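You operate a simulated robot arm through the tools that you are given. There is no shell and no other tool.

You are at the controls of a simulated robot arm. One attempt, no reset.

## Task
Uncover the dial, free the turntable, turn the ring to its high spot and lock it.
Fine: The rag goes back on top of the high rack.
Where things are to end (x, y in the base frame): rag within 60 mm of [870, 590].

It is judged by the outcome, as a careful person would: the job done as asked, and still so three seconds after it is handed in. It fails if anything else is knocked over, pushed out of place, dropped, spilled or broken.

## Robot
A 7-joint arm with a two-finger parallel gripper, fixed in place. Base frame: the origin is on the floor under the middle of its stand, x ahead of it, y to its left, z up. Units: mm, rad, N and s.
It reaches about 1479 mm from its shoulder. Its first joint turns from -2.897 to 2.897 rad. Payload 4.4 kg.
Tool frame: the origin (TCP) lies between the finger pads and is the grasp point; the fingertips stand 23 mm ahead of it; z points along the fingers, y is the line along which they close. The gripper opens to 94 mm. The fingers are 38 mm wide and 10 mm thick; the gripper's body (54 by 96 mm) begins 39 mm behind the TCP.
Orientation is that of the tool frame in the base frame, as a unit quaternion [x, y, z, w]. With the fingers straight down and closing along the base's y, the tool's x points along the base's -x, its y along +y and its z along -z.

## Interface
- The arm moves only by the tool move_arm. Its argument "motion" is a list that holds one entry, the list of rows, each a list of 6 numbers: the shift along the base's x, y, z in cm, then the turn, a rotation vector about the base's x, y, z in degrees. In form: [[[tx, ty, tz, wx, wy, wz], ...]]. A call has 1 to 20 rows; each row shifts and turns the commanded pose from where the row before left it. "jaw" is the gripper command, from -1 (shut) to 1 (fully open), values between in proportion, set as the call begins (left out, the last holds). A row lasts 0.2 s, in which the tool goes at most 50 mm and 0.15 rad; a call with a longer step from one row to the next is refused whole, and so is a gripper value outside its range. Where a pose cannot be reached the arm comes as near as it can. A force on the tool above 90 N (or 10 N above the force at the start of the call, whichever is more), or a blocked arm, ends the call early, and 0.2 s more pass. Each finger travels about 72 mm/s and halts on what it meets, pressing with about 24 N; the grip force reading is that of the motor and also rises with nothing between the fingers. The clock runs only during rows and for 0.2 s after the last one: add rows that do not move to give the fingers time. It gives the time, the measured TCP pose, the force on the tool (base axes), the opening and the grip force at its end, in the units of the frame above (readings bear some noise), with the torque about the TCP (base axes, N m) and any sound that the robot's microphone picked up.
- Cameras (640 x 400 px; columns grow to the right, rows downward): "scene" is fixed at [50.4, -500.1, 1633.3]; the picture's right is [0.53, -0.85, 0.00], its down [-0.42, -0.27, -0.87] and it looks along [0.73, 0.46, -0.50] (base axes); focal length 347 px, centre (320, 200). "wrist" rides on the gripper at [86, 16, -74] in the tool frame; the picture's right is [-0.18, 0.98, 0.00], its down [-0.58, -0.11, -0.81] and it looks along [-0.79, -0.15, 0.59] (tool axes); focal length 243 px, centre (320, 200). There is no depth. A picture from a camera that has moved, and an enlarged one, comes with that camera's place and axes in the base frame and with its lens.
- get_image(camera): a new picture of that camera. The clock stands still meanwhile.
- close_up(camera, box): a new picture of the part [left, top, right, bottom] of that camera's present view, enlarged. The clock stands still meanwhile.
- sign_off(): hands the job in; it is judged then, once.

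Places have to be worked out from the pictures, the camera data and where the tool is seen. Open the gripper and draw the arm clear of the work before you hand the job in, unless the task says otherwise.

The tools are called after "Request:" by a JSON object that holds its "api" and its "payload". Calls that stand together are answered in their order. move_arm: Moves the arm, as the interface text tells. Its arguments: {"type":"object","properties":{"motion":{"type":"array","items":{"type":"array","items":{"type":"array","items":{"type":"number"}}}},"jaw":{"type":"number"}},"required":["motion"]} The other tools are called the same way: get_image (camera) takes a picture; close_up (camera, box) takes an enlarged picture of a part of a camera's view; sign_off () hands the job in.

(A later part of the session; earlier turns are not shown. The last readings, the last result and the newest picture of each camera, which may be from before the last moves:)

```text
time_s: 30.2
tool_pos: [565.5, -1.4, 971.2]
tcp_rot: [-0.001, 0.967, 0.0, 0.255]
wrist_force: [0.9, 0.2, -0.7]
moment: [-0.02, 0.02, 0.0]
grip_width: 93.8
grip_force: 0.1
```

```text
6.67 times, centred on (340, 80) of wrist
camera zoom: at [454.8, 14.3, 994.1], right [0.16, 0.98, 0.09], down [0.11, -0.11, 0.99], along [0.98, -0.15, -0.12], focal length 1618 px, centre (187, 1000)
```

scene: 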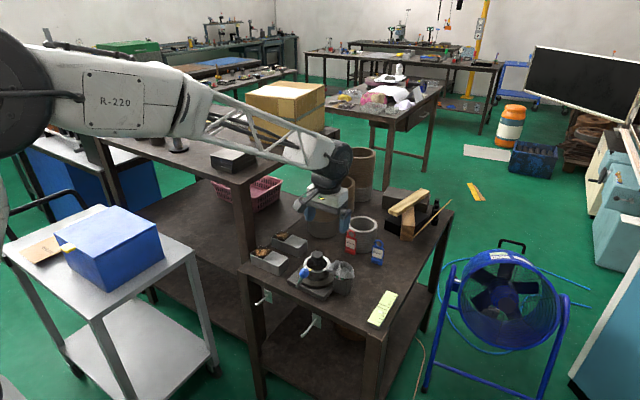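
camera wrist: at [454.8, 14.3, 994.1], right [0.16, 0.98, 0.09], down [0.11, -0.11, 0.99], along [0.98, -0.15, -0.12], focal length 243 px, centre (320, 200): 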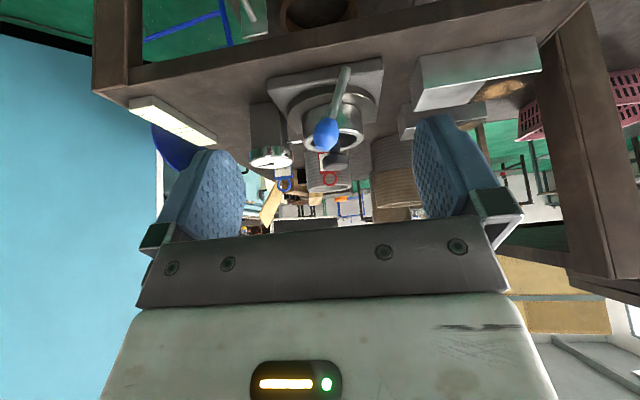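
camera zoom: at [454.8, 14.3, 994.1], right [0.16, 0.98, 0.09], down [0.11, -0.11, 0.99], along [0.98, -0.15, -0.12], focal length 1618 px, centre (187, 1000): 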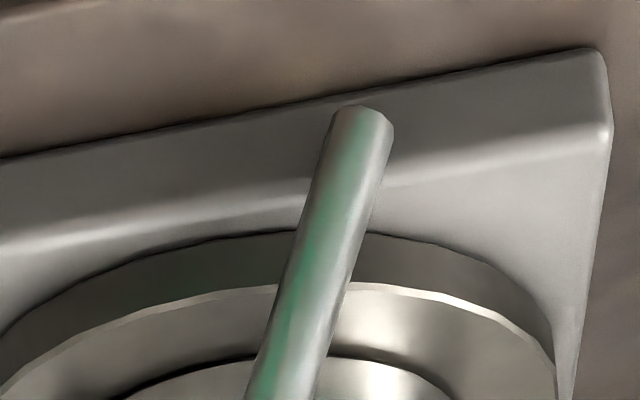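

The dial scale runs clockwise from 0 (long tick at lower left) to 10 (long tick at lower right), and the needle now reads about 8. The lever rod is hinged on the plate's front face, so it should swing in the y-z plane. I'll position the open gripper above the ball with the tool vertical.

Request:
{"api": "move_arm", "payload": {"motion": [[[3.9, -0.3, 1.0, 0, 7.36, 0], [4.2, -0.3, 1.0, 0, 7.36, 0], [4.2, -0.3, 1.0, 0, 7.36, 0], [4.2, -0.3, 0, 0, 7.36, 0], [0, 0, 0, 0, 0, 0]]], "jaw": 1}}

Request:
{"api": "get_image", "payload": {"camera": "wrist"}}

Request:
{"api": "close_up", "payload": {"camera": "scene", "box": [260, 200, 388, 300]}}

```text
time_s: 31.4
tool_pos: [733.2, -14.0, 999.1]
tcp_rot: [-0.002, 1.0, 0.0, 0.0]
wrist_force: [1.0, 0.0, -0.5]
moment: [0.0, 0.01, -0.01]
grip_width: 94.0
grip_force: 0.0
```

```text
taken
camera wrist: at [646.8, 2.3, 1074.4], right [0.18, 0.98, 0.0], down [0.58, -0.11, 0.81], along [0.79, -0.15, -0.59], focal length 243 px, centre (320, 200)
```

wrist: 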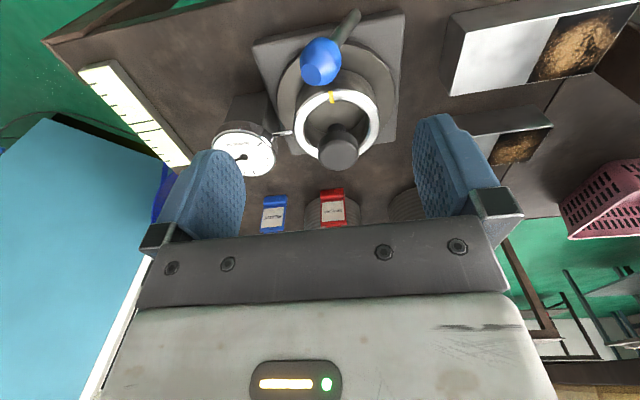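

```text
4.00 times, centred on (324, 250) of scene
camera zoom: at [50.4, -500.1, 1633.3], right [0.53, -0.85, 0.0], down [-0.42, -0.27, -0.87], along [0.73, 0.46, -0.5], focal length 1388 px, centre (304, 0)
```

zoom: 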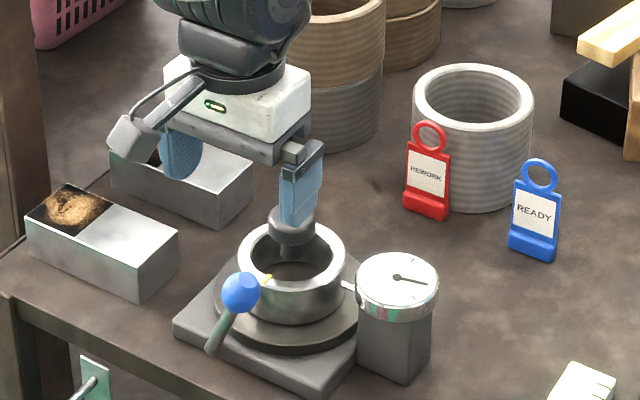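

The ball is confirmed at about [732, -13, 881], directly below the tool. I'll descend so the open fingers straddle it along y.

Request:
{"api": "move_arm", "payload": {"motion": [[[0, 0, -4.0, 0, 0, 0], [0, 0, -4.0, 0, 0, 0], [0, 0, -2.2, 0, 0, 0], [0, 0, -0.9, 0, 0, 0], [0, 0, 0, 0, 0, 0]]], "jaw": 1}}

Request:
{"api": "get_image", "payload": {"camera": "wrist"}}

Request:
{"api": "close_up", "payload": {"camera": "scene", "box": [260, 220, 370, 300]}}

```text
time_s: 32.6
tool_pos: [735.2, -13.3, 890.2]
tcp_rot: [-0.001, 1.0, -0.001, 0.0]
wrist_force: [-0.3, 0.1, 0.4]
moment: [-0.03, 0.0, -0.03]
grip_width: 93.9
grip_force: 0.1
```

```text
taken
camera wrist: at [648.4, 2.4, 966.1], right [0.18, 0.98, 0.0], down [0.58, -0.11, 0.81], along [0.79, -0.15, -0.59], focal length 243 px, centre (320, 200)
```

wrist: 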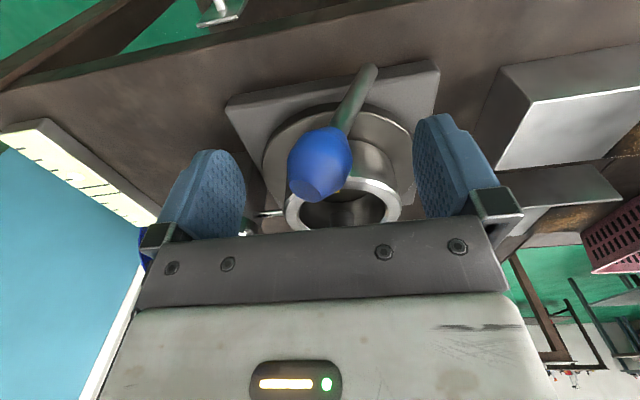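

```text
5.00 times, centred on (315, 260) of scene
camera zoom: at [50.4, -500.1, 1633.3], right [0.53, -0.85, 0.0], down [-0.42, -0.27, -0.87], along [0.73, 0.46, -0.5], focal length 1734 px, centre (345, -100)
```

zoom: 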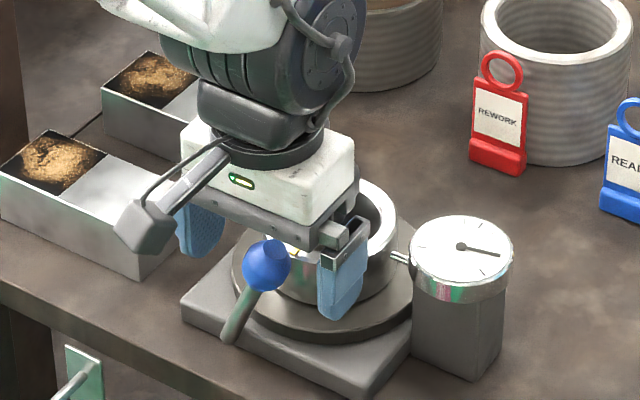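

The ball sits between the pads. I'll narrow the opening to about 46 mm as a loose cage and push gently towards +y, watching the force.

Request:
{"api": "move_arm", "payload": {"motion": [[[0, 0, 0, 0, 0, 0], [0, 0, 0, 0, 0, 0], [0, 0.3, 0, 0, 0, 0], [0, 0.3, 0, 0, 0, 0], [0, 0.3, 0, 0, 0, 0], [0, 0.3, 0, 0, 0, 0], [0, 0, 0, 0, 0, 0]]], "jaw": -0.02}}

Request:
{"api": "get_image", "payload": {"camera": "wrist"}}

```text
time_s: 34.2
tool_pos: [733.5, -1.3, 891.5]
tcp_rot: [-0.001, 1.0, 0.0, 0.0]
wrist_force: [0.2, -0.8, -0.6]
moment: [0.0, 0.02, 0.01]
grip_width: 46.4
grip_force: 0.2
```

```text
taken
camera wrist: at [647.3, 14.9, 965.5], right [0.18, 0.98, 0.0], down [0.58, -0.11, 0.81], along [0.79, -0.15, -0.59], focal length 243 px, centre (320, 200)
```

wrist: 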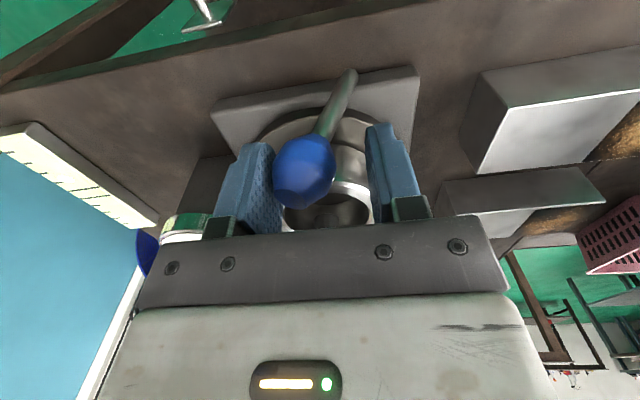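

The -y finger is just reaching the ball. I'll push another 15 mm towards +y.

Request:
{"api": "move_arm", "payload": {"motion": [[[0, 0.3, 0, 0, 0, 0], [0, 0.3, 0, 0, 0, 0], [0, 0.3, 0, 0, 0, 0], [0, 0.3, 0, 0, 0, 0], [0, 0.3, 0, 0, 0, 0], [0, 0, 0, 0, 0, 0]]]}}

Request:
{"api": "get_image", "payload": {"camera": "wrist"}}

Request:
{"api": "close_up", "payload": {"camera": "scene", "box": [260, 220, 370, 300]}}

```text
time_s: 35.6
tool_pos: [731.7, 14.2, 890.8]
tcp_rot: [0.0, 1.0, -0.001, 0.001]
wrist_force: [-0.4, -0.2, 1.3]
moment: [-0.01, -0.01, -0.01]
grip_width: 46.1
grip_force: 0.4
```

```text
taken
camera wrist: at [646.7, 30.0, 965.5], right [0.18, 0.98, 0.0], down [0.58, -0.11, 0.81], along [0.79, -0.15, -0.59], focal length 243 px, centre (320, 200)
```

wrist: 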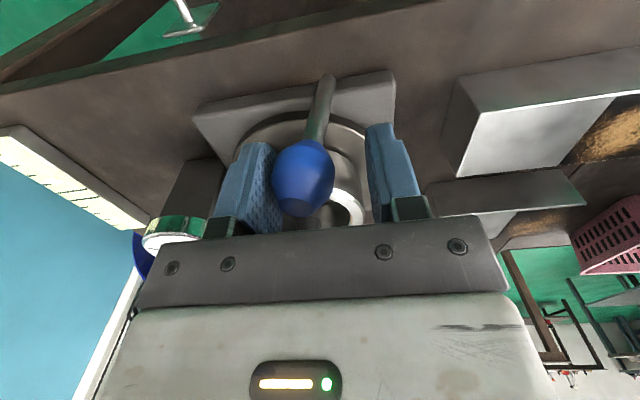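

```text
5.00 times, centred on (315, 260) of scene
camera zoom: at [50.4, -500.1, 1633.3], right [0.53, -0.85, 0.0], down [-0.42, -0.27, -0.87], along [0.73, 0.46, -0.5], focal length 1734 px, centre (345, -100)
```

zoom: 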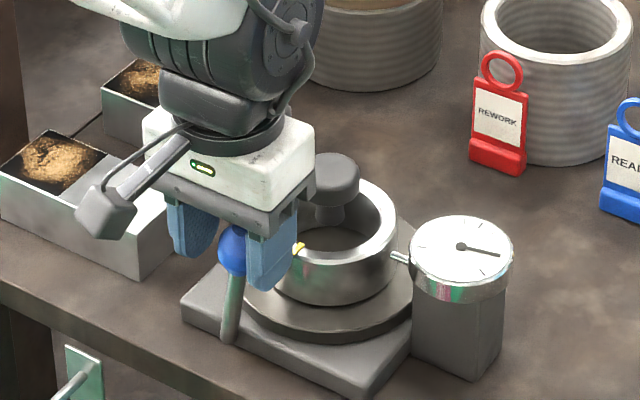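

The lever swings freely about its foot, with the ball now nearly upright. I'll continue pushing towards +y in small steps.

Request:
{"api": "move_arm", "payload": {"motion": [[[0, 0.3, 0, 0, 0, 0], [0, 0.3, 0, 0, 0, 0], [0, 0.3, 0, 0, 0, 0], [0, 0.3, 0, 0, 0, 0], [0, 0.3, 0, 0, 0, 0], [0, 0.3, 0, 0, 0, 0], [0, 0.3, 0, 0, 0, 0], [0, 0, 0, 0, 0, 0]]]}}

Request:
{"api": "get_image", "payload": {"camera": "wrist"}}

Request:
{"api": "close_up", "payload": {"camera": "scene", "box": [260, 220, 370, 300]}}

```text
time_s: 37.4
tool_pos: [732.2, 35.3, 889.4]
tcp_rot: [-0.001, 1.0, 0.0, 0.0]
wrist_force: [-0.9, -0.6, 0.0]
moment: [-0.01, -0.03, -0.05]
grip_width: 46.2
grip_force: 0.2
```

```text
taken
camera wrist: at [646.5, 51.2, 965.2], right [0.18, 0.98, 0.0], down [0.58, -0.11, 0.81], along [0.79, -0.15, -0.59], focal length 243 px, centre (320, 200)
```

wrist: 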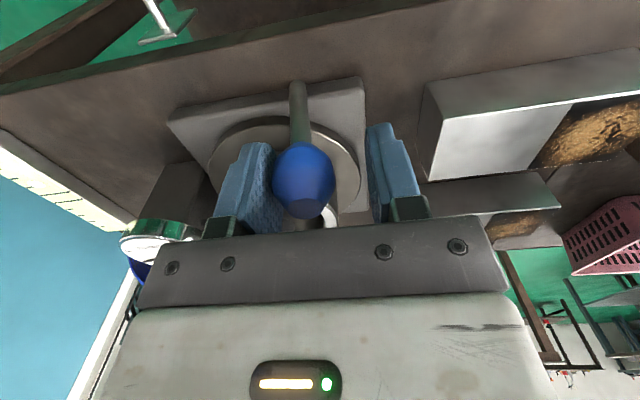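

```text
5.00 times, centred on (315, 260) of scene
camera zoom: at [50.4, -500.1, 1633.3], right [0.53, -0.85, 0.0], down [-0.42, -0.27, -0.87], along [0.73, 0.46, -0.5], focal length 1734 px, centre (345, -100)
```

zoom: 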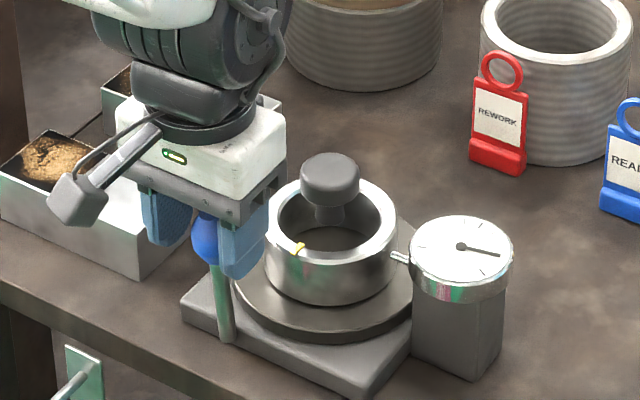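

The lever is just past vertical with no resistance. I'll keep swinging it, easing down slightly to follow the arc.

Request:
{"api": "move_arm", "payload": {"motion": [[[0, 0.4, 0, 0, 0, 0], [0, 0.4, 0, 0, 0, 0], [0, 0.4, 0, 0, 0, 0], [0, 0.4, -0.1, 0, 0, 0], [0, 0.4, -0.1, 0, 0, 0], [0, 0.4, -0.1, 0, 0, 0], [0, 0, 0, 0, 0, 0]]]}}

Request:
{"api": "get_image", "payload": {"camera": "wrist"}}

Request:
{"api": "close_up", "payload": {"camera": "scene", "box": [260, 220, 370, 300]}}

```text
time_s: 39.0
tool_pos: [733.8, 59.7, 886.7]
tcp_rot: [0.0, 1.0, 0.0, -0.001]
wrist_force: [-0.2, -0.4, 0.3]
moment: [-0.01, -0.01, 0.03]
grip_width: 46.2
grip_force: 0.1
```

```text
taken
camera wrist: at [647.2, 75.6, 961.8], right [0.18, 0.98, 0.0], down [0.58, -0.11, 0.81], along [0.79, -0.15, -0.59], focal length 243 px, centre (320, 200)
```

wrist: 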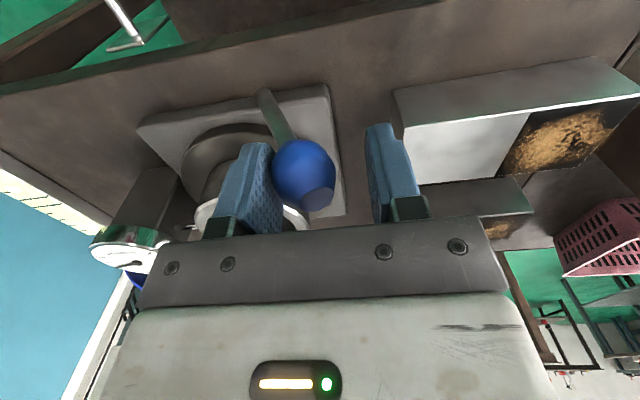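

```text
5.00 times, centred on (315, 260) of scene
camera zoom: at [50.4, -500.1, 1633.3], right [0.53, -0.85, 0.0], down [-0.42, -0.27, -0.87], along [0.73, 0.46, -0.5], focal length 1734 px, centre (345, -100)
```

zoom: 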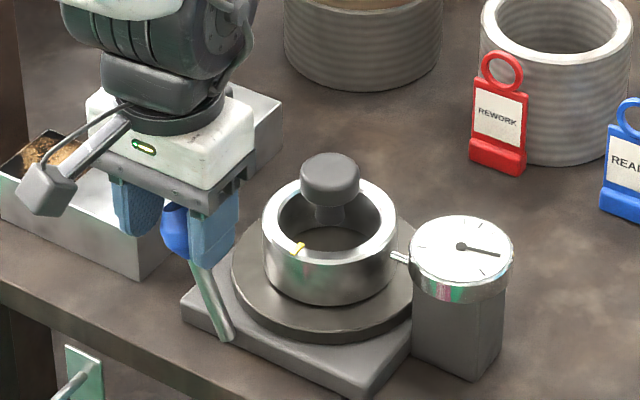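

The ball is at about y 52, now tilted roughly 23° to +y, with no stop or click yet. I'll continue a little further while watching clearance to the silver box.

Request:
{"api": "move_arm", "payload": {"motion": [[[0, 0.4, -0.2, 0, 0, 0], [0, 0.4, -0.2, 0, 0, 0], [0, 0.4, -0.2, 0, 0, 0], [0, 0.4, -0.2, 0, 0, 0], [0, 0, 0, 0, 0, 0]]]}}

Request:
{"api": "get_image", "payload": {"camera": "wrist"}}

Request:
{"api": "close_up", "payload": {"camera": "scene", "box": [260, 220, 370, 300]}}

```text
time_s: 40.2
tool_pos: [733.6, 75.4, 880.7]
tcp_rot: [0.0, 1.0, 0.0, 0.002]
wrist_force: [2.8, -48.4, 47.2]
moment: [-2.9, 0.09, 0.22]
grip_width: 74.9
grip_force: 24.2
```

```text
taken
camera wrist: at [648.5, 91.3, 956.1], right [0.18, 0.98, 0.0], down [0.58, -0.11, 0.81], along [0.8, -0.15, -0.59], focal length 243 px, centre (320, 200)
```

wrist: 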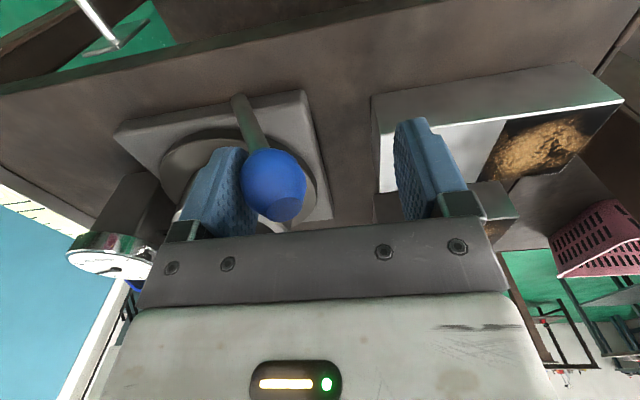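

```text
5.00 times, centred on (315, 260) of scene
camera zoom: at [50.4, -500.1, 1633.3], right [0.53, -0.85, 0.0], down [-0.42, -0.27, -0.87], along [0.73, 0.46, -0.5], focal length 1734 px, centre (345, -100)
```

zoom: 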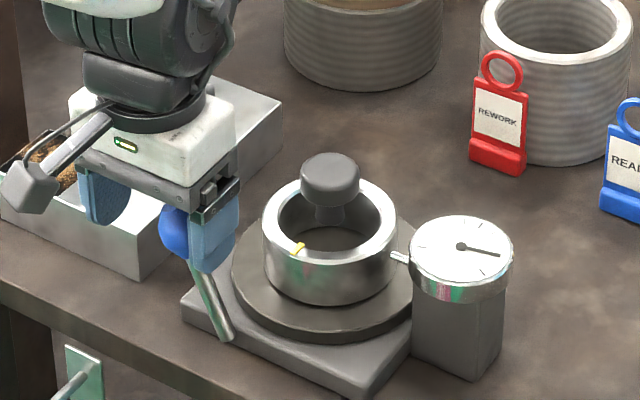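

The lever has reached its stop at about +25° (the force jumped to 48 N and the finger was pushed back). So it travels from -23° to +25°. I'll back off at once and lift away from the ball.

Request:
{"api": "move_arm", "payload": {"motion": [[[0, -0.8, 0.3, 0, 0, 0], [0, -0.8, 0.3, 0, 0, 0], [0, -0.4, 0.2, 0, 0, 0], [0, 0, 0, 0, 0, 0]]]}}

Request:
{"api": "get_image", "payload": {"camera": "wrist"}}

```text
time_s: 41.2
tool_pos: [732.4, 55.9, 886.7]
tcp_rot: [-0.001, 1.0, -0.001, 0.0]
wrist_force: [-0.7, -0.1, -0.3]
moment: [0.0, -0.01, 0.0]
grip_width: 46.2
grip_force: 0.0
```

```text
taken
camera wrist: at [646.5, 71.6, 961.5], right [0.18, 0.98, 0.0], down [0.58, -0.11, 0.81], along [0.79, -0.15, -0.59], focal length 243 px, centre (320, 200)
```

wrist: 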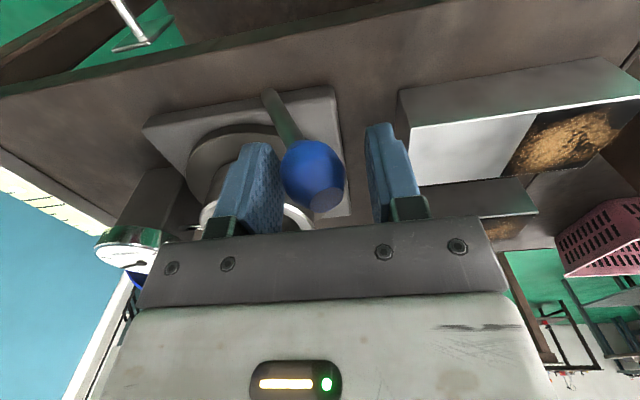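

Forces are back to zero, and the lever stays at its +y stop. I'll widen the jaws a little and rise clear, then look at the result from above.

Request:
{"api": "move_arm", "payload": {"motion": [[[0, 0, 0, 0, 0, 0], [0, 0, 1.5, 0, 0, 0], [0, 0, 4, 0, 0, 0], [0, 0, 4, 0, 0, 0], [0, 0, 4, 0, 0, 0], [0, 0, 2, 0, 0, 0]]], "jaw": 0.4}}

Request:
{"api": "close_up", "payload": {"camera": "scene", "box": [280, 230, 370, 300]}}

Request:
{"api": "get_image", "payload": {"camera": "wrist"}}

```text
time_s: 42.6
tool_pos: [733.5, 55.2, 1040.8]
tcp_rot: [-0.001, 1.0, 0.0, 0.0]
wrist_force: [0.4, 0.3, 0.2]
moment: [0.02, -0.01, -0.01]
grip_width: 65.8
grip_force: 0.0
```

```text
5.71 times, centred on (325, 265) of scene
camera zoom: at [50.4, -500.1, 1633.3], right [0.53, -0.85, 0.0], down [-0.42, -0.27, -0.87], along [0.73, 0.46, -0.5], focal length 1982 px, centre (291, -171)
```

zoom: 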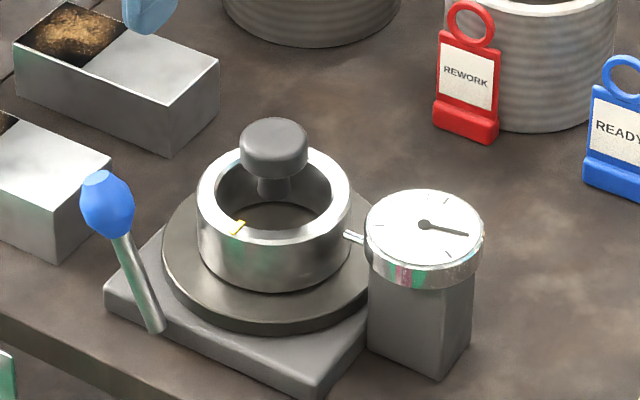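

```text
taken
camera wrist: at [647.4, 71.1, 1116.7], right [0.18, 0.98, 0.0], down [0.58, -0.11, 0.81], along [0.79, -0.15, -0.59], focal length 243 px, centre (320, 200)
```

wrist: 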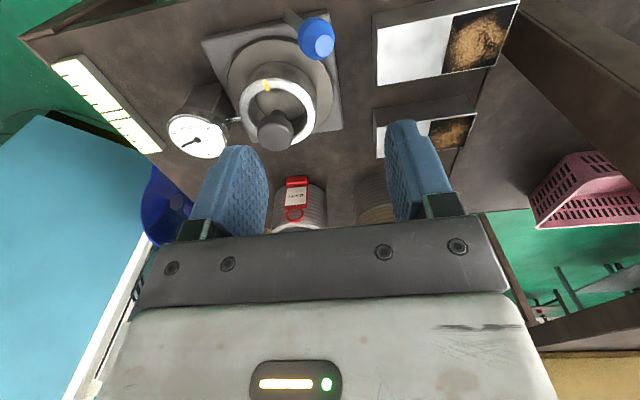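

The lever now leans to +y and the dial still reads about 8. I'll zoom in on the knob and ring to locate them accurately.

Request:
{"api": "close_up", "payload": {"camera": "wrist", "box": [150, 0, 350, 165]}}

Request:
{"api": "close_up", "payload": {"camera": "scene", "box": [300, 244, 340, 276]}}

```text
2.42 times, centred on (250, 82) of wrist
camera zoom: at [647.4, 71.1, 1116.7], right [0.18, 0.98, 0.0], down [0.58, -0.11, 0.81], along [0.79, -0.15, -0.59], focal length 588 px, centre (490, 485)
```

zoom: 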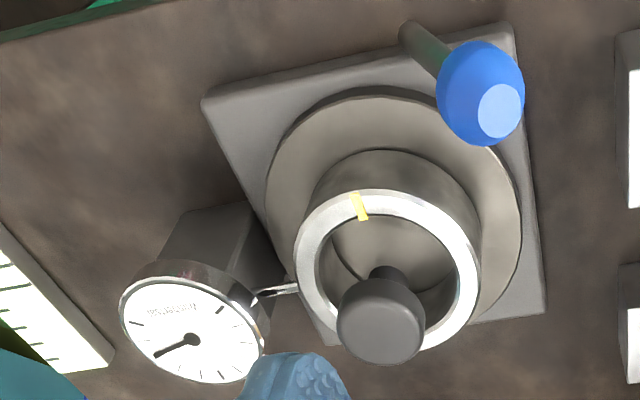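

```text
12.50 times, centred on (320, 260) of scene
camera zoom: at [50.4, -500.1, 1633.3], right [0.53, -0.85, 0.0], down [-0.42, -0.27, -0.87], along [0.73, 0.46, -0.5], focal length 4336 px, centre (320, -550)
```

zoom: 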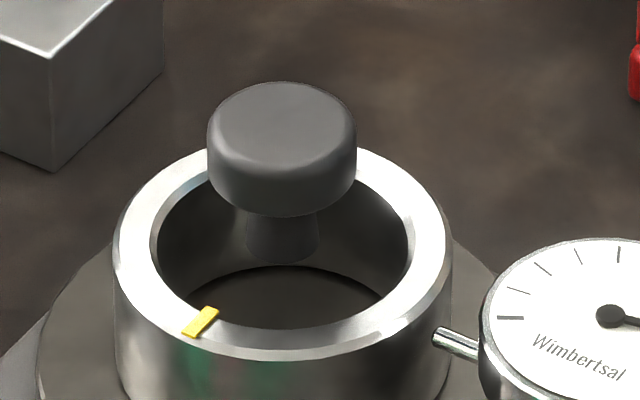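

Triangulation puts the knob axis at [809.6, -10.6], with its top at z 901, bottom at about 882 and a diameter of 40 mm. The ring top is at z 858. I'll move above the knob with the jaws at 60 mm so the fingers stay clear of the dial.

Request:
{"api": "move_arm", "payload": {"motion": [[[2.6, -2.2, 0, 0, 0, 0], [2.6, -2.2, 0, 0, 0, 0], [2.4, -2.18, 0, 0, 0, 0], [0, 0, -3.5, 0, 0, 0], [0, 0, -3.5, 0, 0, 0], [0, 0, 0, 0, 0, 0]]], "jaw": 0.28}}

Request:
{"api": "get_image", "payload": {"camera": "wrist"}}

Request:
{"api": "close_up", "payload": {"camera": "scene", "box": [280, 220, 370, 300]}}

```text
time_s: 44.0
tool_pos: [808.0, -10.7, 972.1]
tcp_rot: [-0.001, 1.0, 0.0, 0.001]
wrist_force: [0.2, 1.2, 0.3]
moment: [-0.01, -0.01, -0.01]
grip_width: 60.2
grip_force: 0.1
```

```text
taken
camera wrist: at [721.7, 5.2, 1047.2], right [0.18, 0.98, 0.0], down [0.58, -0.11, 0.81], along [0.79, -0.15, -0.59], focal length 243 px, centre (320, 200)
```

wrist: 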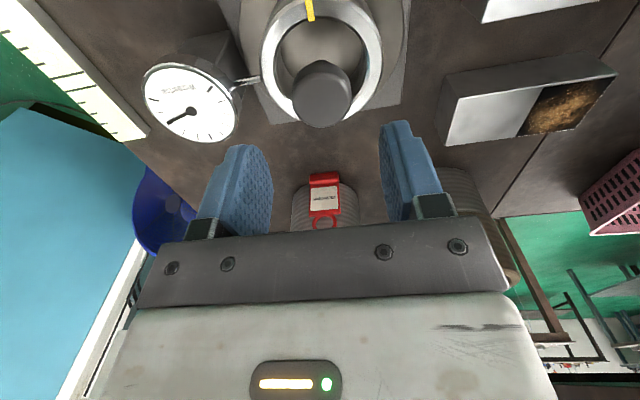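

```text
5.00 times, centred on (325, 260) of scene
camera zoom: at [50.4, -500.1, 1633.3], right [0.53, -0.85, 0.0], down [-0.42, -0.27, -0.87], along [0.73, 0.46, -0.5], focal length 1734 px, centre (295, -100)
```

zoom: 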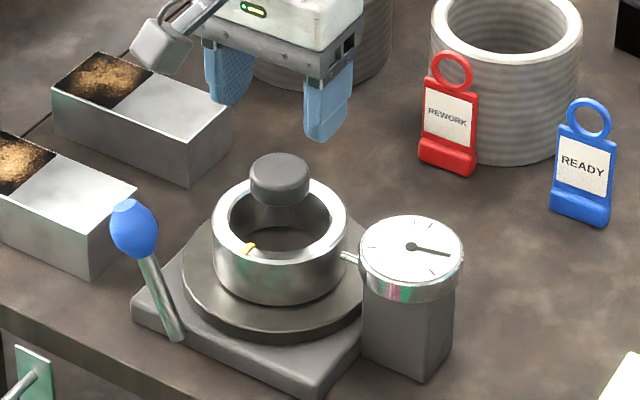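

The knob is centred beneath the tool (wrist check gives [807, -10]). I'll descend to z about 895 around the knob.

Request:
{"api": "move_arm", "payload": {"motion": [[[0.1, 0, -3.5, 0, 0, 0], [0, 0, -2.5, 0, 0, 0], [0, 0, -1.2, 0, 0, 0], [0, 0, -0.4, 0, 0, 0], [0, 0, 0, 0, 0, 0]]], "jaw": 0.28}}

Request:
{"api": "get_image", "payload": {"camera": "wrist"}}

Request:
{"api": "close_up", "payload": {"camera": "scene", "box": [280, 220, 370, 300]}}

```text
time_s: 45.2
tool_pos: [809.9, -10.4, 897.3]
tcp_rot: [0.0, 1.0, 0.001, 0.0]
wrist_force: [0.3, 0.1, 0.2]
moment: [0.02, 0.03, 0.02]
grip_width: 60.1
grip_force: 0.1
```

```text
taken
camera wrist: at [724.2, 5.3, 971.3], right [0.18, 0.98, 0.0], down [0.58, -0.11, 0.81], along [0.79, -0.15, -0.59], focal length 243 px, centre (320, 200)
```

wrist: 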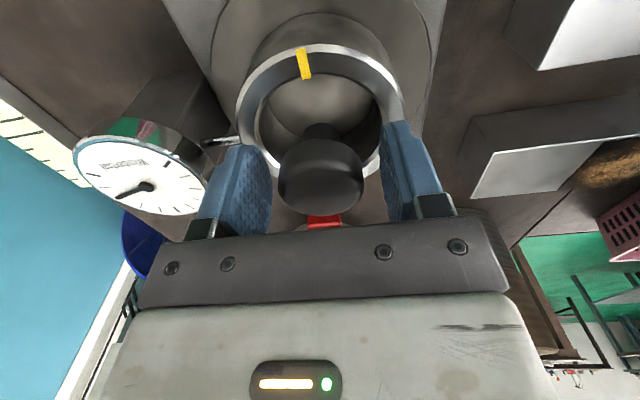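

```text
5.00 times, centred on (325, 260) of scene
camera zoom: at [50.4, -500.1, 1633.3], right [0.53, -0.85, 0.0], down [-0.42, -0.27, -0.87], along [0.73, 0.46, -0.5], focal length 1734 px, centre (295, -100)
```

zoom: 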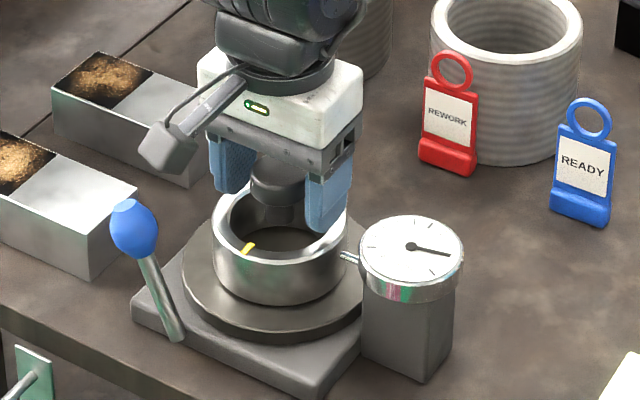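

The fingers straddle the knob evenly, clear of the ring and stylus, and the dial and mark are both visible. I'll close on the knob.

Request:
{"api": "move_arm", "payload": {"motion": [[[0, 0, 0, 0, 0, 0], [0, 0, 0, 0, 0, 0], [0, 0, 0, 0, 0, 0], [0, 0, 0, 0, 0, 0]]], "jaw": -1}}

Request:
{"api": "get_image", "payload": {"camera": "wrist"}}

Request:
{"api": "close_up", "payload": {"camera": "scene", "box": [330, 258, 366, 284]}}

```text
time_s: 46.2
tool_pos: [809.9, -10.2, 896.9]
tcp_rot: [0.0, 1.0, 0.001, 0.0]
wrist_force: [1.6, 16.9, -2.1]
moment: [0.18, -0.18, -0.01]
grip_width: 39.8
grip_force: 44.9
```

```text
taken
camera wrist: at [724.2, 5.7, 971.3], right [0.18, 0.98, 0.0], down [0.58, -0.11, 0.81], along [0.79, -0.15, -0.59], focal length 243 px, centre (320, 200)
```

wrist: 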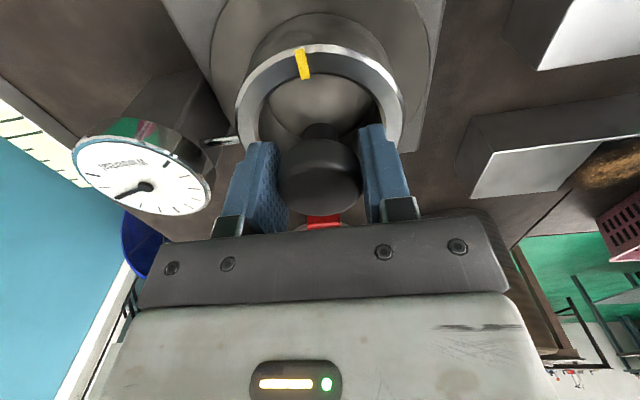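

```text
15.38 times, centred on (348, 271) of scene
camera zoom: at [50.4, -500.1, 1633.3], right [0.53, -0.85, 0.0], down [-0.42, -0.27, -0.87], along [0.73, 0.46, -0.5], focal length 5337 px, centre (-111, -892)
```

zoom: 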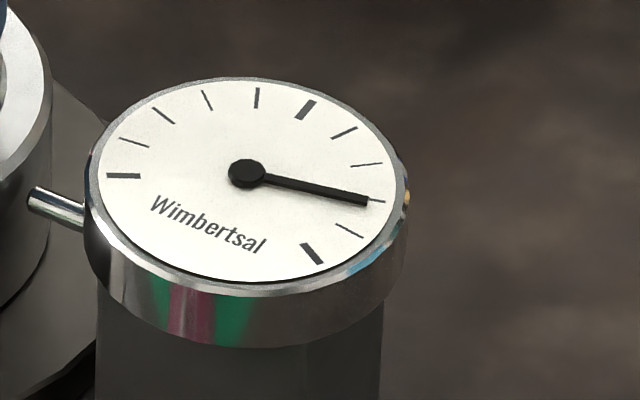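

The grip closed at 39.8 mm, with a sideways force of +17 N in y, so the knob centre lies slightly to +y of the tool. I'll shift by half a millimetre to relieve it.

Request:
{"api": "move_arm", "payload": {"motion": [[[0, 0.05, 0, 0, 0, 0], [0, 0, 0, 0, 0, 0]]]}}

```text
time_s: 46.8
tool_pos: [810.5, -10.4, 896.2]
tcp_rot: [-0.001, 1.0, -0.001, 0.0]
wrist_force: [-16.7, 13.2, 5.0]
moment: [0.07, -0.26, 0.02]
grip_width: 39.6
grip_force: 44.9
```

I'll hold still for a moment to get a second force reading.

Request:
{"api": "move_arm", "payload": {"motion": [[[0, 0.1, 0, 0, 0, 0], [0, 0, 0, 0, 0, 0], [0, 0, 0, 0, 0, 0]]]}}

```text
time_s: 47.6
tool_pos: [811.2, -9.8, 896.4]
tcp_rot: [0.0, 1.0, 0.0, 0.0]
wrist_force: [-18.3, -13.0, 7.6]
moment: [-0.19, 0.74, 0.02]
grip_width: 39.7
grip_force: 44.9
```

The y force has flipped to -13 N, so I overshot by about half a millimetre, and the x force of -18 N asks for a small move back in x. I'll adjust both.

Request:
{"api": "move_arm", "payload": {"motion": [[[-0.08, -0.05, 0, 0, 0, 0], [0, 0, 0, 0, 0, 0], [0, 0, 0, 0, 0, 0]]]}}

```text
time_s: 48.4
tool_pos: [810.8, -10.4, 896.3]
tcp_rot: [-0.001, 1.0, 0.0, 0.001]
wrist_force: [3.9, -28.3, 6.8]
moment: [-0.25, -0.21, -0.02]
grip_width: 39.7
grip_force: 44.7
```

The side forces wander within about 30 N, which is tolerable. I'll try a small test rotation of 8° about +z and check the mark, dial and torque.

Request:
{"api": "move_arm", "payload": {"motion": [[[0, 0, 0, 0, 0, 2], [0, 0, 0, 0, 0, 3], [0, 0, 0, 0, 0, 3], [0, 0, 0, 0, 0, 0]]]}}

Request:
{"api": "get_image", "payload": {"camera": "wrist"}}

Request:
{"api": "close_up", "payload": {"camera": "scene", "box": [330, 258, 366, 284]}}

Request:
{"api": "close_up", "payload": {"camera": "scene", "box": [280, 230, 370, 300]}}

```text
time_s: 49.4
tool_pos: [811.2, -9.2, 895.5]
tcp_rot: [-0.071, 0.997, 0.0, 0.002]
wrist_force: [22.8, -35.6, 3.1]
moment: [-0.18, -0.6, 0.02]
grip_width: 39.9
grip_force: 44.7
```

```text
taken
camera wrist: at [722.4, -6.4, 971.2], right [0.04, 1.0, 0.0], down [0.59, -0.03, 0.81], along [0.81, -0.04, -0.59], focal length 243 px, centre (320, 200)
```

wrist: 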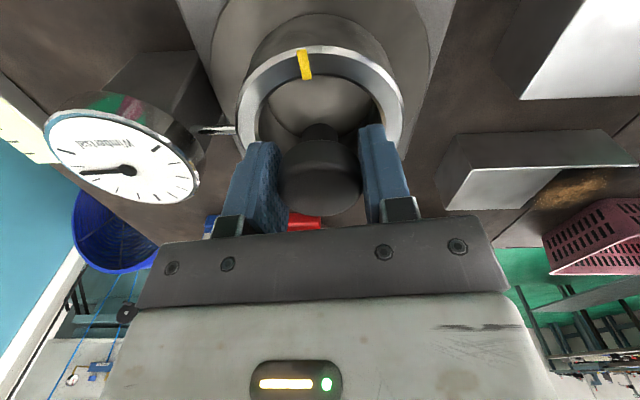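

```text
15.38 times, centred on (348, 271) of scene
camera zoom: at [50.4, -500.1, 1633.3], right [0.53, -0.85, 0.0], down [-0.42, -0.27, -0.87], along [0.73, 0.46, -0.5], focal length 5337 px, centre (-111, -892)
```

zoom: 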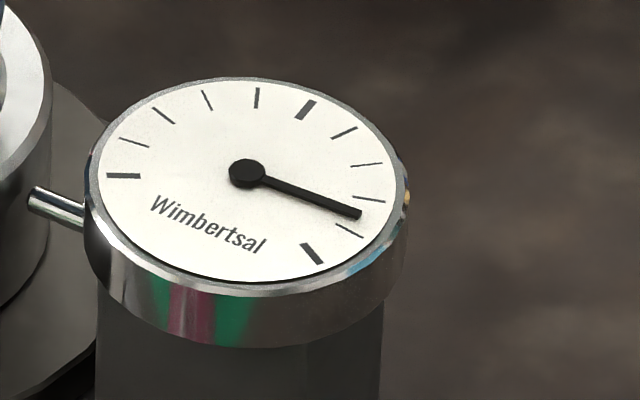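

```text
5.71 times, centred on (325, 265) of scene
camera zoom: at [50.4, -500.1, 1633.3], right [0.53, -0.85, 0.0], down [-0.42, -0.27, -0.87], along [0.73, 0.46, -0.5], focal length 1982 px, centre (291, -171)
```

zoom: 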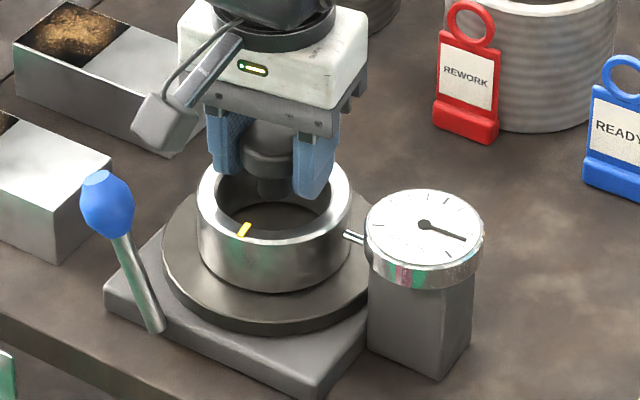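

The mark turned with the tool and the needle rose from 8.0 to about 8.5 with negligible torque, so the turntable is free and +z is the right way. I'll continue another 15°, trimming the side load slightly.

Request:
{"api": "move_arm", "payload": {"motion": [[[0.05, -0.08, 0, 0, 0, 4], [0, 0, 0, 0, 0, 4], [0, 0, 0, 0, 0, 4], [0, 0, 0, 0, 0, 3], [0, 0, 0, 0, 0, 0]]]}}

Request:
{"api": "close_up", "payload": {"camera": "scene", "box": [330, 258, 366, 284]}}

Request:
{"api": "close_up", "payload": {"camera": "scene", "box": [280, 230, 370, 300]}}

```text
time_s: 50.6
tool_pos: [809.1, -10.0, 896.0]
tcp_rot: [-0.201, 0.98, 0.0, -0.001]
wrist_force: [3.1, -2.6, 14.3]
moment: [-0.32, 0.72, 0.02]
grip_width: 39.6
grip_force: 45.6
```

```text
15.38 times, centred on (348, 271) of scene
camera zoom: at [50.4, -500.1, 1633.3], right [0.53, -0.85, 0.0], down [-0.42, -0.27, -0.87], along [0.73, 0.46, -0.5], focal length 5337 px, centre (-111, -892)
```

zoom: 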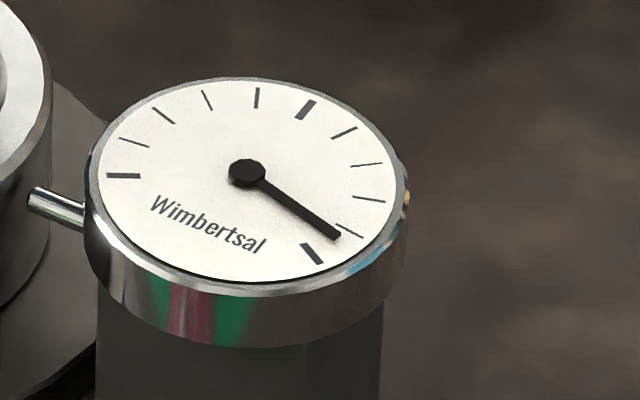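

```text
5.71 times, centred on (325, 265) of scene
camera zoom: at [50.4, -500.1, 1633.3], right [0.53, -0.85, 0.0], down [-0.42, -0.27, -0.87], along [0.73, 0.46, -0.5], focal length 1982 px, centre (291, -171)
```

zoom: 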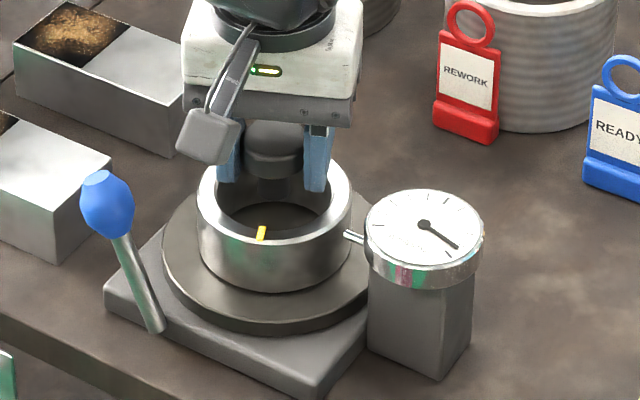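

Now at 23° the needle reads about 9.3. That fits a cosine peaking around 10 near 53° of turn. I'll go on another 18° with a small z trim.

Request:
{"api": "move_arm", "payload": {"motion": [[[0, 0, 0, 0, 0, 4], [0, 0, 0, 0, 0, 5], [0, 0, 0, 0, 0, 5], [0, 0, 0, 0, 0, 4], [0, 0, 0, 0, 0, 0]]]}}

Request:
{"api": "close_up", "payload": {"camera": "scene", "box": [330, 258, 366, 284]}}

Request:
{"api": "get_image", "payload": {"camera": "wrist"}}

```text
time_s: 51.8
tool_pos: [810.6, -10.6, 895.9]
tcp_rot: [-0.351, 0.936, 0.0, 0.0]
wrist_force: [5.4, 7.4, 1.0]
moment: [-0.17, 0.29, 0.04]
grip_width: 39.7
grip_force: 44.8
```

```text
15.38 times, centred on (348, 271) of scene
camera zoom: at [50.4, -500.1, 1633.3], right [0.53, -0.85, 0.0], down [-0.42, -0.27, -0.87], along [0.73, 0.46, -0.5], focal length 5337 px, centre (-111, -892)
```

zoom: 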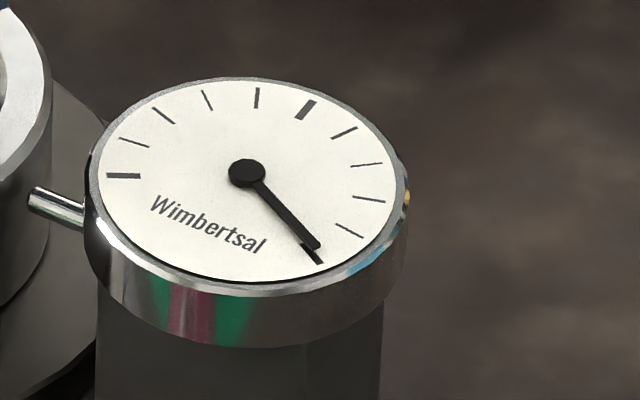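

```text
taken
camera wrist: at [734.6, -55.2, 971.3], right [-0.51, 0.86, 0.0], down [0.51, 0.3, 0.81], along [0.69, 0.41, -0.59], focal length 243 px, centre (320, 200)
```

wrist: 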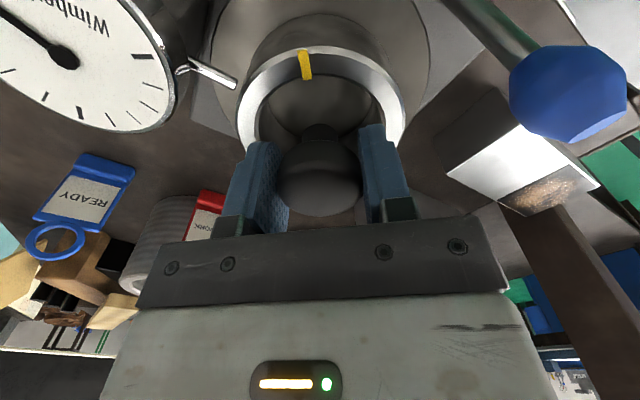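

At 41° the reading is about 9.85. I'll continue 12° to around 53°.

Request:
{"api": "move_arm", "payload": {"motion": [[[0, 0, 0, 0, 0, 4], [0, 0, 0, 0, 0, 4], [0, 0, 0, 0, 0, 4], [0, 0, 0, 0, 0, 0]]]}}

Request:
{"api": "close_up", "payload": {"camera": "scene", "box": [330, 258, 366, 284]}}

Request:
{"api": "get_image", "payload": {"camera": "wrist"}}

```text
time_s: 52.8
tool_pos: [808.8, -9.5, 896.8]
tcp_rot: [-0.447, 0.895, 0.001, 0.0]
wrist_force: [-6.4, 7.0, -3.4]
moment: [0.63, -0.42, 0.01]
grip_width: 39.8
grip_force: 44.8
```

```text
15.38 times, centred on (348, 271) of scene
camera zoom: at [50.4, -500.1, 1633.3], right [0.53, -0.85, 0.0], down [-0.42, -0.27, -0.87], along [0.73, 0.46, -0.5], focal length 5337 px, centre (-111, -892)
```

zoom: 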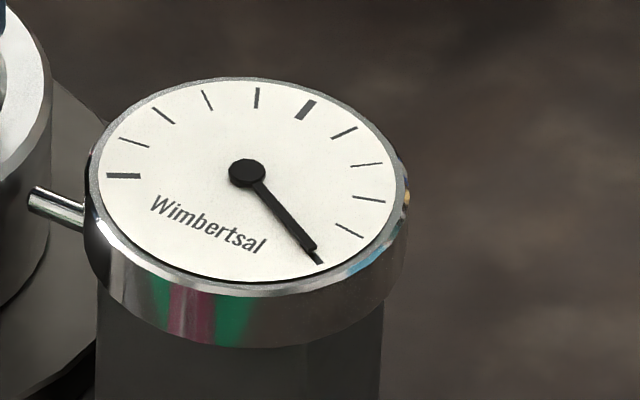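

```text
taken
camera wrist: at [745.6, -70.0, 971.4], right [-0.68, 0.74, 0.0], down [0.44, 0.4, 0.81], along [0.59, 0.54, -0.59], focal length 243 px, centre (320, 200)
```

wrist: 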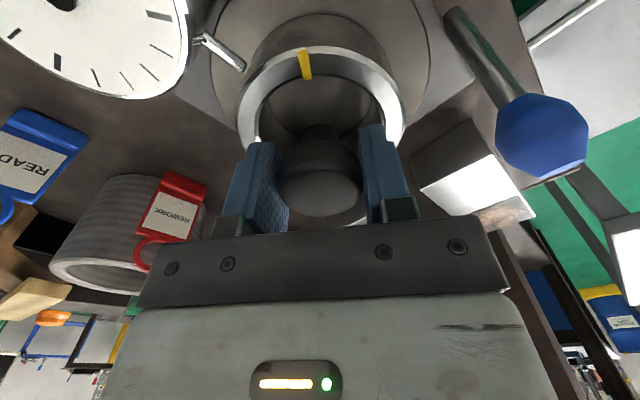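

At 53° the needle is nearly on the 10 mark. To bracket the peak I'll go another 12° and compare with the 41° reading.

Request:
{"api": "move_arm", "payload": {"motion": [[[0, 0, 0, 0, 0, 4], [0, 0, 0, 0, 0, 4], [0, 0, 0, 0, 0, 4], [0, 0, 0, 0, 0, 0]]]}}

Request:
{"api": "close_up", "payload": {"camera": "scene", "box": [330, 258, 366, 284]}}

```text
time_s: 53.8
tool_pos: [809.1, -10.5, 896.6]
tcp_rot: [-0.538, 0.843, 0.0, 0.0]
wrist_force: [-14.1, -13.9, 0.6]
moment: [-0.68, 0.38, -0.02]
grip_width: 39.8
grip_force: 45.1
```

```text
15.38 times, centred on (348, 271) of scene
camera zoom: at [50.4, -500.1, 1633.3], right [0.53, -0.85, 0.0], down [-0.42, -0.27, -0.87], along [0.73, 0.46, -0.5], focal length 5337 px, centre (-111, -892)
```

zoom: 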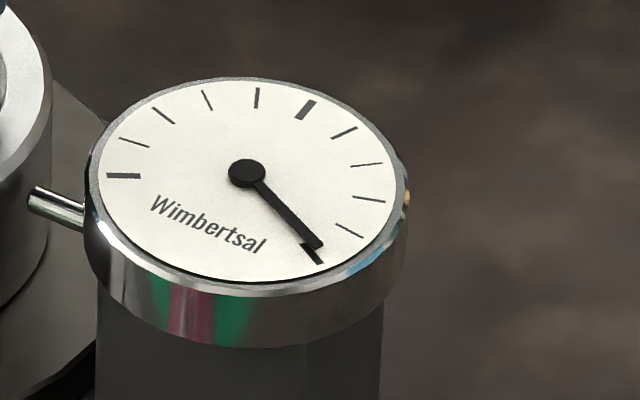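

At 65° the needle has dropped back slightly, almost matching the 41° reading. For a sharper bracket I'll go to about 83° and compare with the 23° reading.

Request:
{"api": "move_arm", "payload": {"motion": [[[0, 0, 0, 0, 0, 4], [0, 0, 0, 0, 0, 5], [0, 0, 0, 0, 0, 5], [0, 0, 0, 0, 0, 4], [0, 0, 0, 0, 0, 0]]]}}

Request:
{"api": "close_up", "payload": {"camera": "scene", "box": [330, 258, 366, 284]}}

Request:
{"api": "get_image", "payload": {"camera": "wrist"}}

```text
time_s: 55.0
tool_pos: [810.5, -11.3, 895.1]
tcp_rot: [-0.663, 0.748, 0.0, 0.0]
wrist_force: [-22.0, -17.7, 12.0]
moment: [0.05, 0.13, 0.04]
grip_width: 39.6
grip_force: 45.4
```

```text
15.38 times, centred on (348, 271) of scene
camera zoom: at [50.4, -500.1, 1633.3], right [0.53, -0.85, 0.0], down [-0.42, -0.27, -0.87], along [0.73, 0.46, -0.5], focal length 5337 px, centre (-111, -892)
```

zoom: 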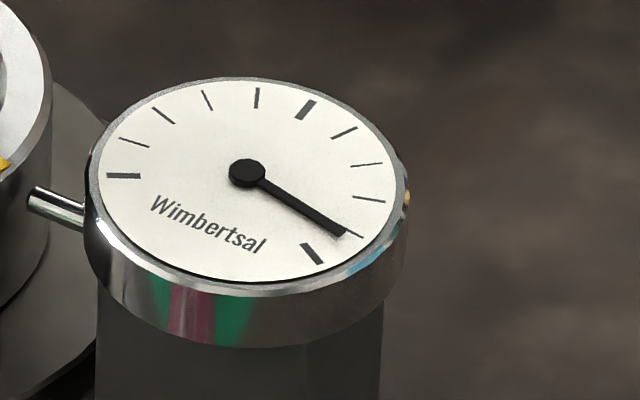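

```text
taken
camera wrist: at [784.1, -94.5, 971.3], right [-0.95, 0.3, 0.0], down [0.18, 0.56, 0.81], along [0.24, 0.77, -0.59], focal length 243 px, centre (320, 200)
```

wrist: 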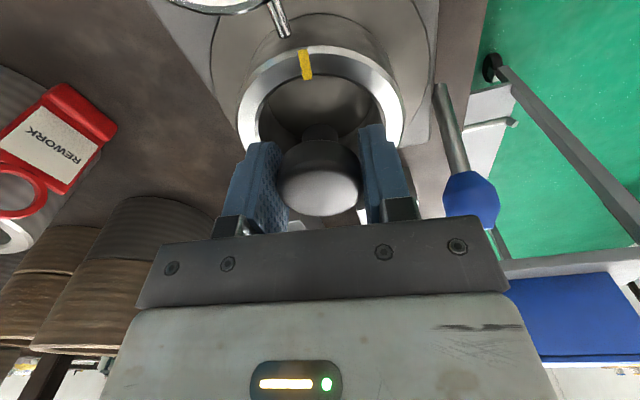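

Converting needle angles relative to the dial face gives 9.40 at 23.2°, 9.92 at 41°, 9.85 at 65° and 9.23 at 83.1°. Both pairs place the peak at a yaw of about 51.2°. I'll turn back 31.9° to it.

Request:
{"api": "move_arm", "payload": {"motion": [[[0, 0, 0, 0, 0, -4], [0, 0, 0, 0, 0, -5], [0, 0, 0, 0, 0, -5], [0, 0, 0, 0, 0, -5], [0, 0, 0, 0, 0, -5], [0, 0, 0, 0, 0, -4], [0, 0, 0, 0, 0, -3.9], [0, 0, 0, 0, 0, 0], [0, 0, 0, 0, 0, 0]]]}}

Request:
{"api": "close_up", "payload": {"camera": "scene", "box": [330, 258, 366, 284]}}

Request:
{"api": "get_image", "payload": {"camera": "wrist"}}

```text
time_s: 57.0
tool_pos: [810.1, -10.1, 895.5]
tcp_rot: [-0.431, 0.903, 0.0, 0.0]
wrist_force: [11.9, -6.6, -4.3]
moment: [0.16, -0.28, -0.02]
grip_width: 39.9
grip_force: 45.3
```

```text
15.38 times, centred on (348, 271) of scene
camera zoom: at [50.4, -500.1, 1633.3], right [0.53, -0.85, 0.0], down [-0.42, -0.27, -0.87], along [0.73, 0.46, -0.5], focal length 5337 px, centre (-111, -892)
```

zoom: 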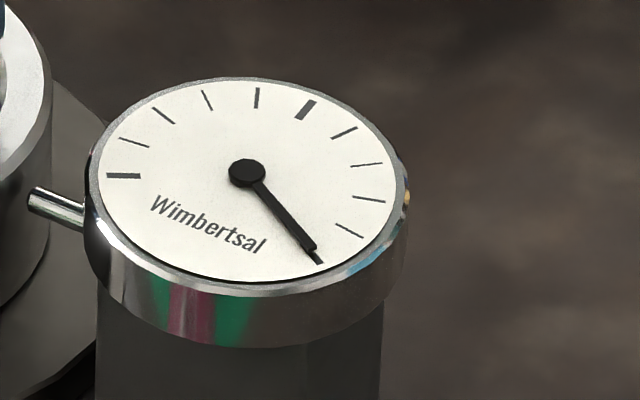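

```text
taken
camera wrist: at [743.5, -67.7, 971.3], right [-0.65, 0.76, 0.0], down [0.45, 0.38, 0.81], along [0.61, 0.52, -0.59], focal length 243 px, centre (320, 200)
```

wrist: 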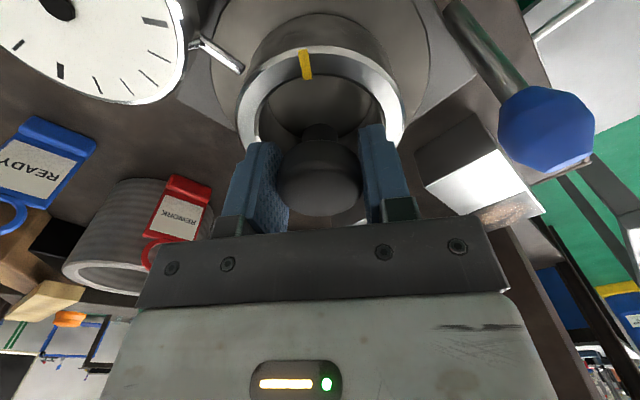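

The needle is at its maximum with the yaw at 51.0° and the mark has not slipped relative to the tool. I'll release the knob gently, then check the reading before lifting.

Request:
{"api": "move_arm", "payload": {"motion": [[[0, 0, 0, 0, 0, 0], [0, 0, 0, 0, 0, 0], [0, 0, 0, 0, 0, 0]]], "jaw": 0.25}}

Request:
{"api": "close_up", "payload": {"camera": "scene", "box": [330, 258, 366, 284]}}

Request:
{"api": "get_image", "payload": {"camera": "wrist"}}

```text
time_s: 57.8
tool_pos: [809.2, -10.4, 896.1]
tcp_rot: [-0.432, 0.902, 0.0, 0.0]
wrist_force: [0.0, -0.5, -0.2]
moment: [-0.02, 0.0, 0.02]
grip_width: 58.7
grip_force: 0.0
```

```text
15.38 times, centred on (348, 271) of scene
camera zoom: at [50.4, -500.1, 1633.3], right [0.53, -0.85, 0.0], down [-0.42, -0.27, -0.87], along [0.73, 0.46, -0.5], focal length 5337 px, centre (-111, -892)
```

zoom: 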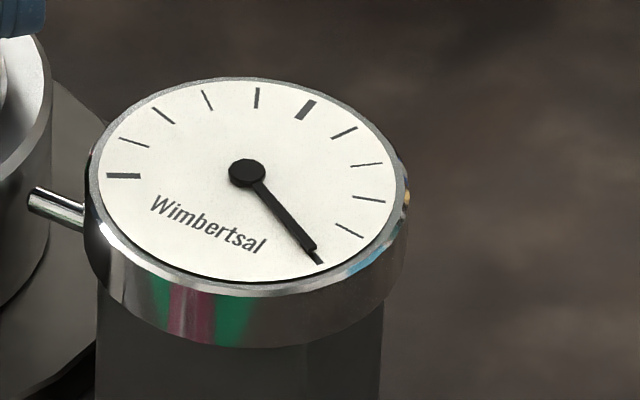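

```text
taken
camera wrist: at [743.2, -67.6, 971.3], right [-0.65, 0.76, 0.0], down [0.45, 0.38, 0.81], along [0.61, 0.52, -0.59], focal length 243 px, centre (320, 200)
```

wrist: 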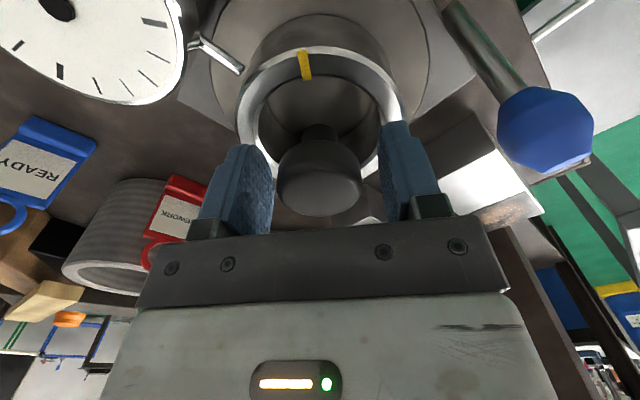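

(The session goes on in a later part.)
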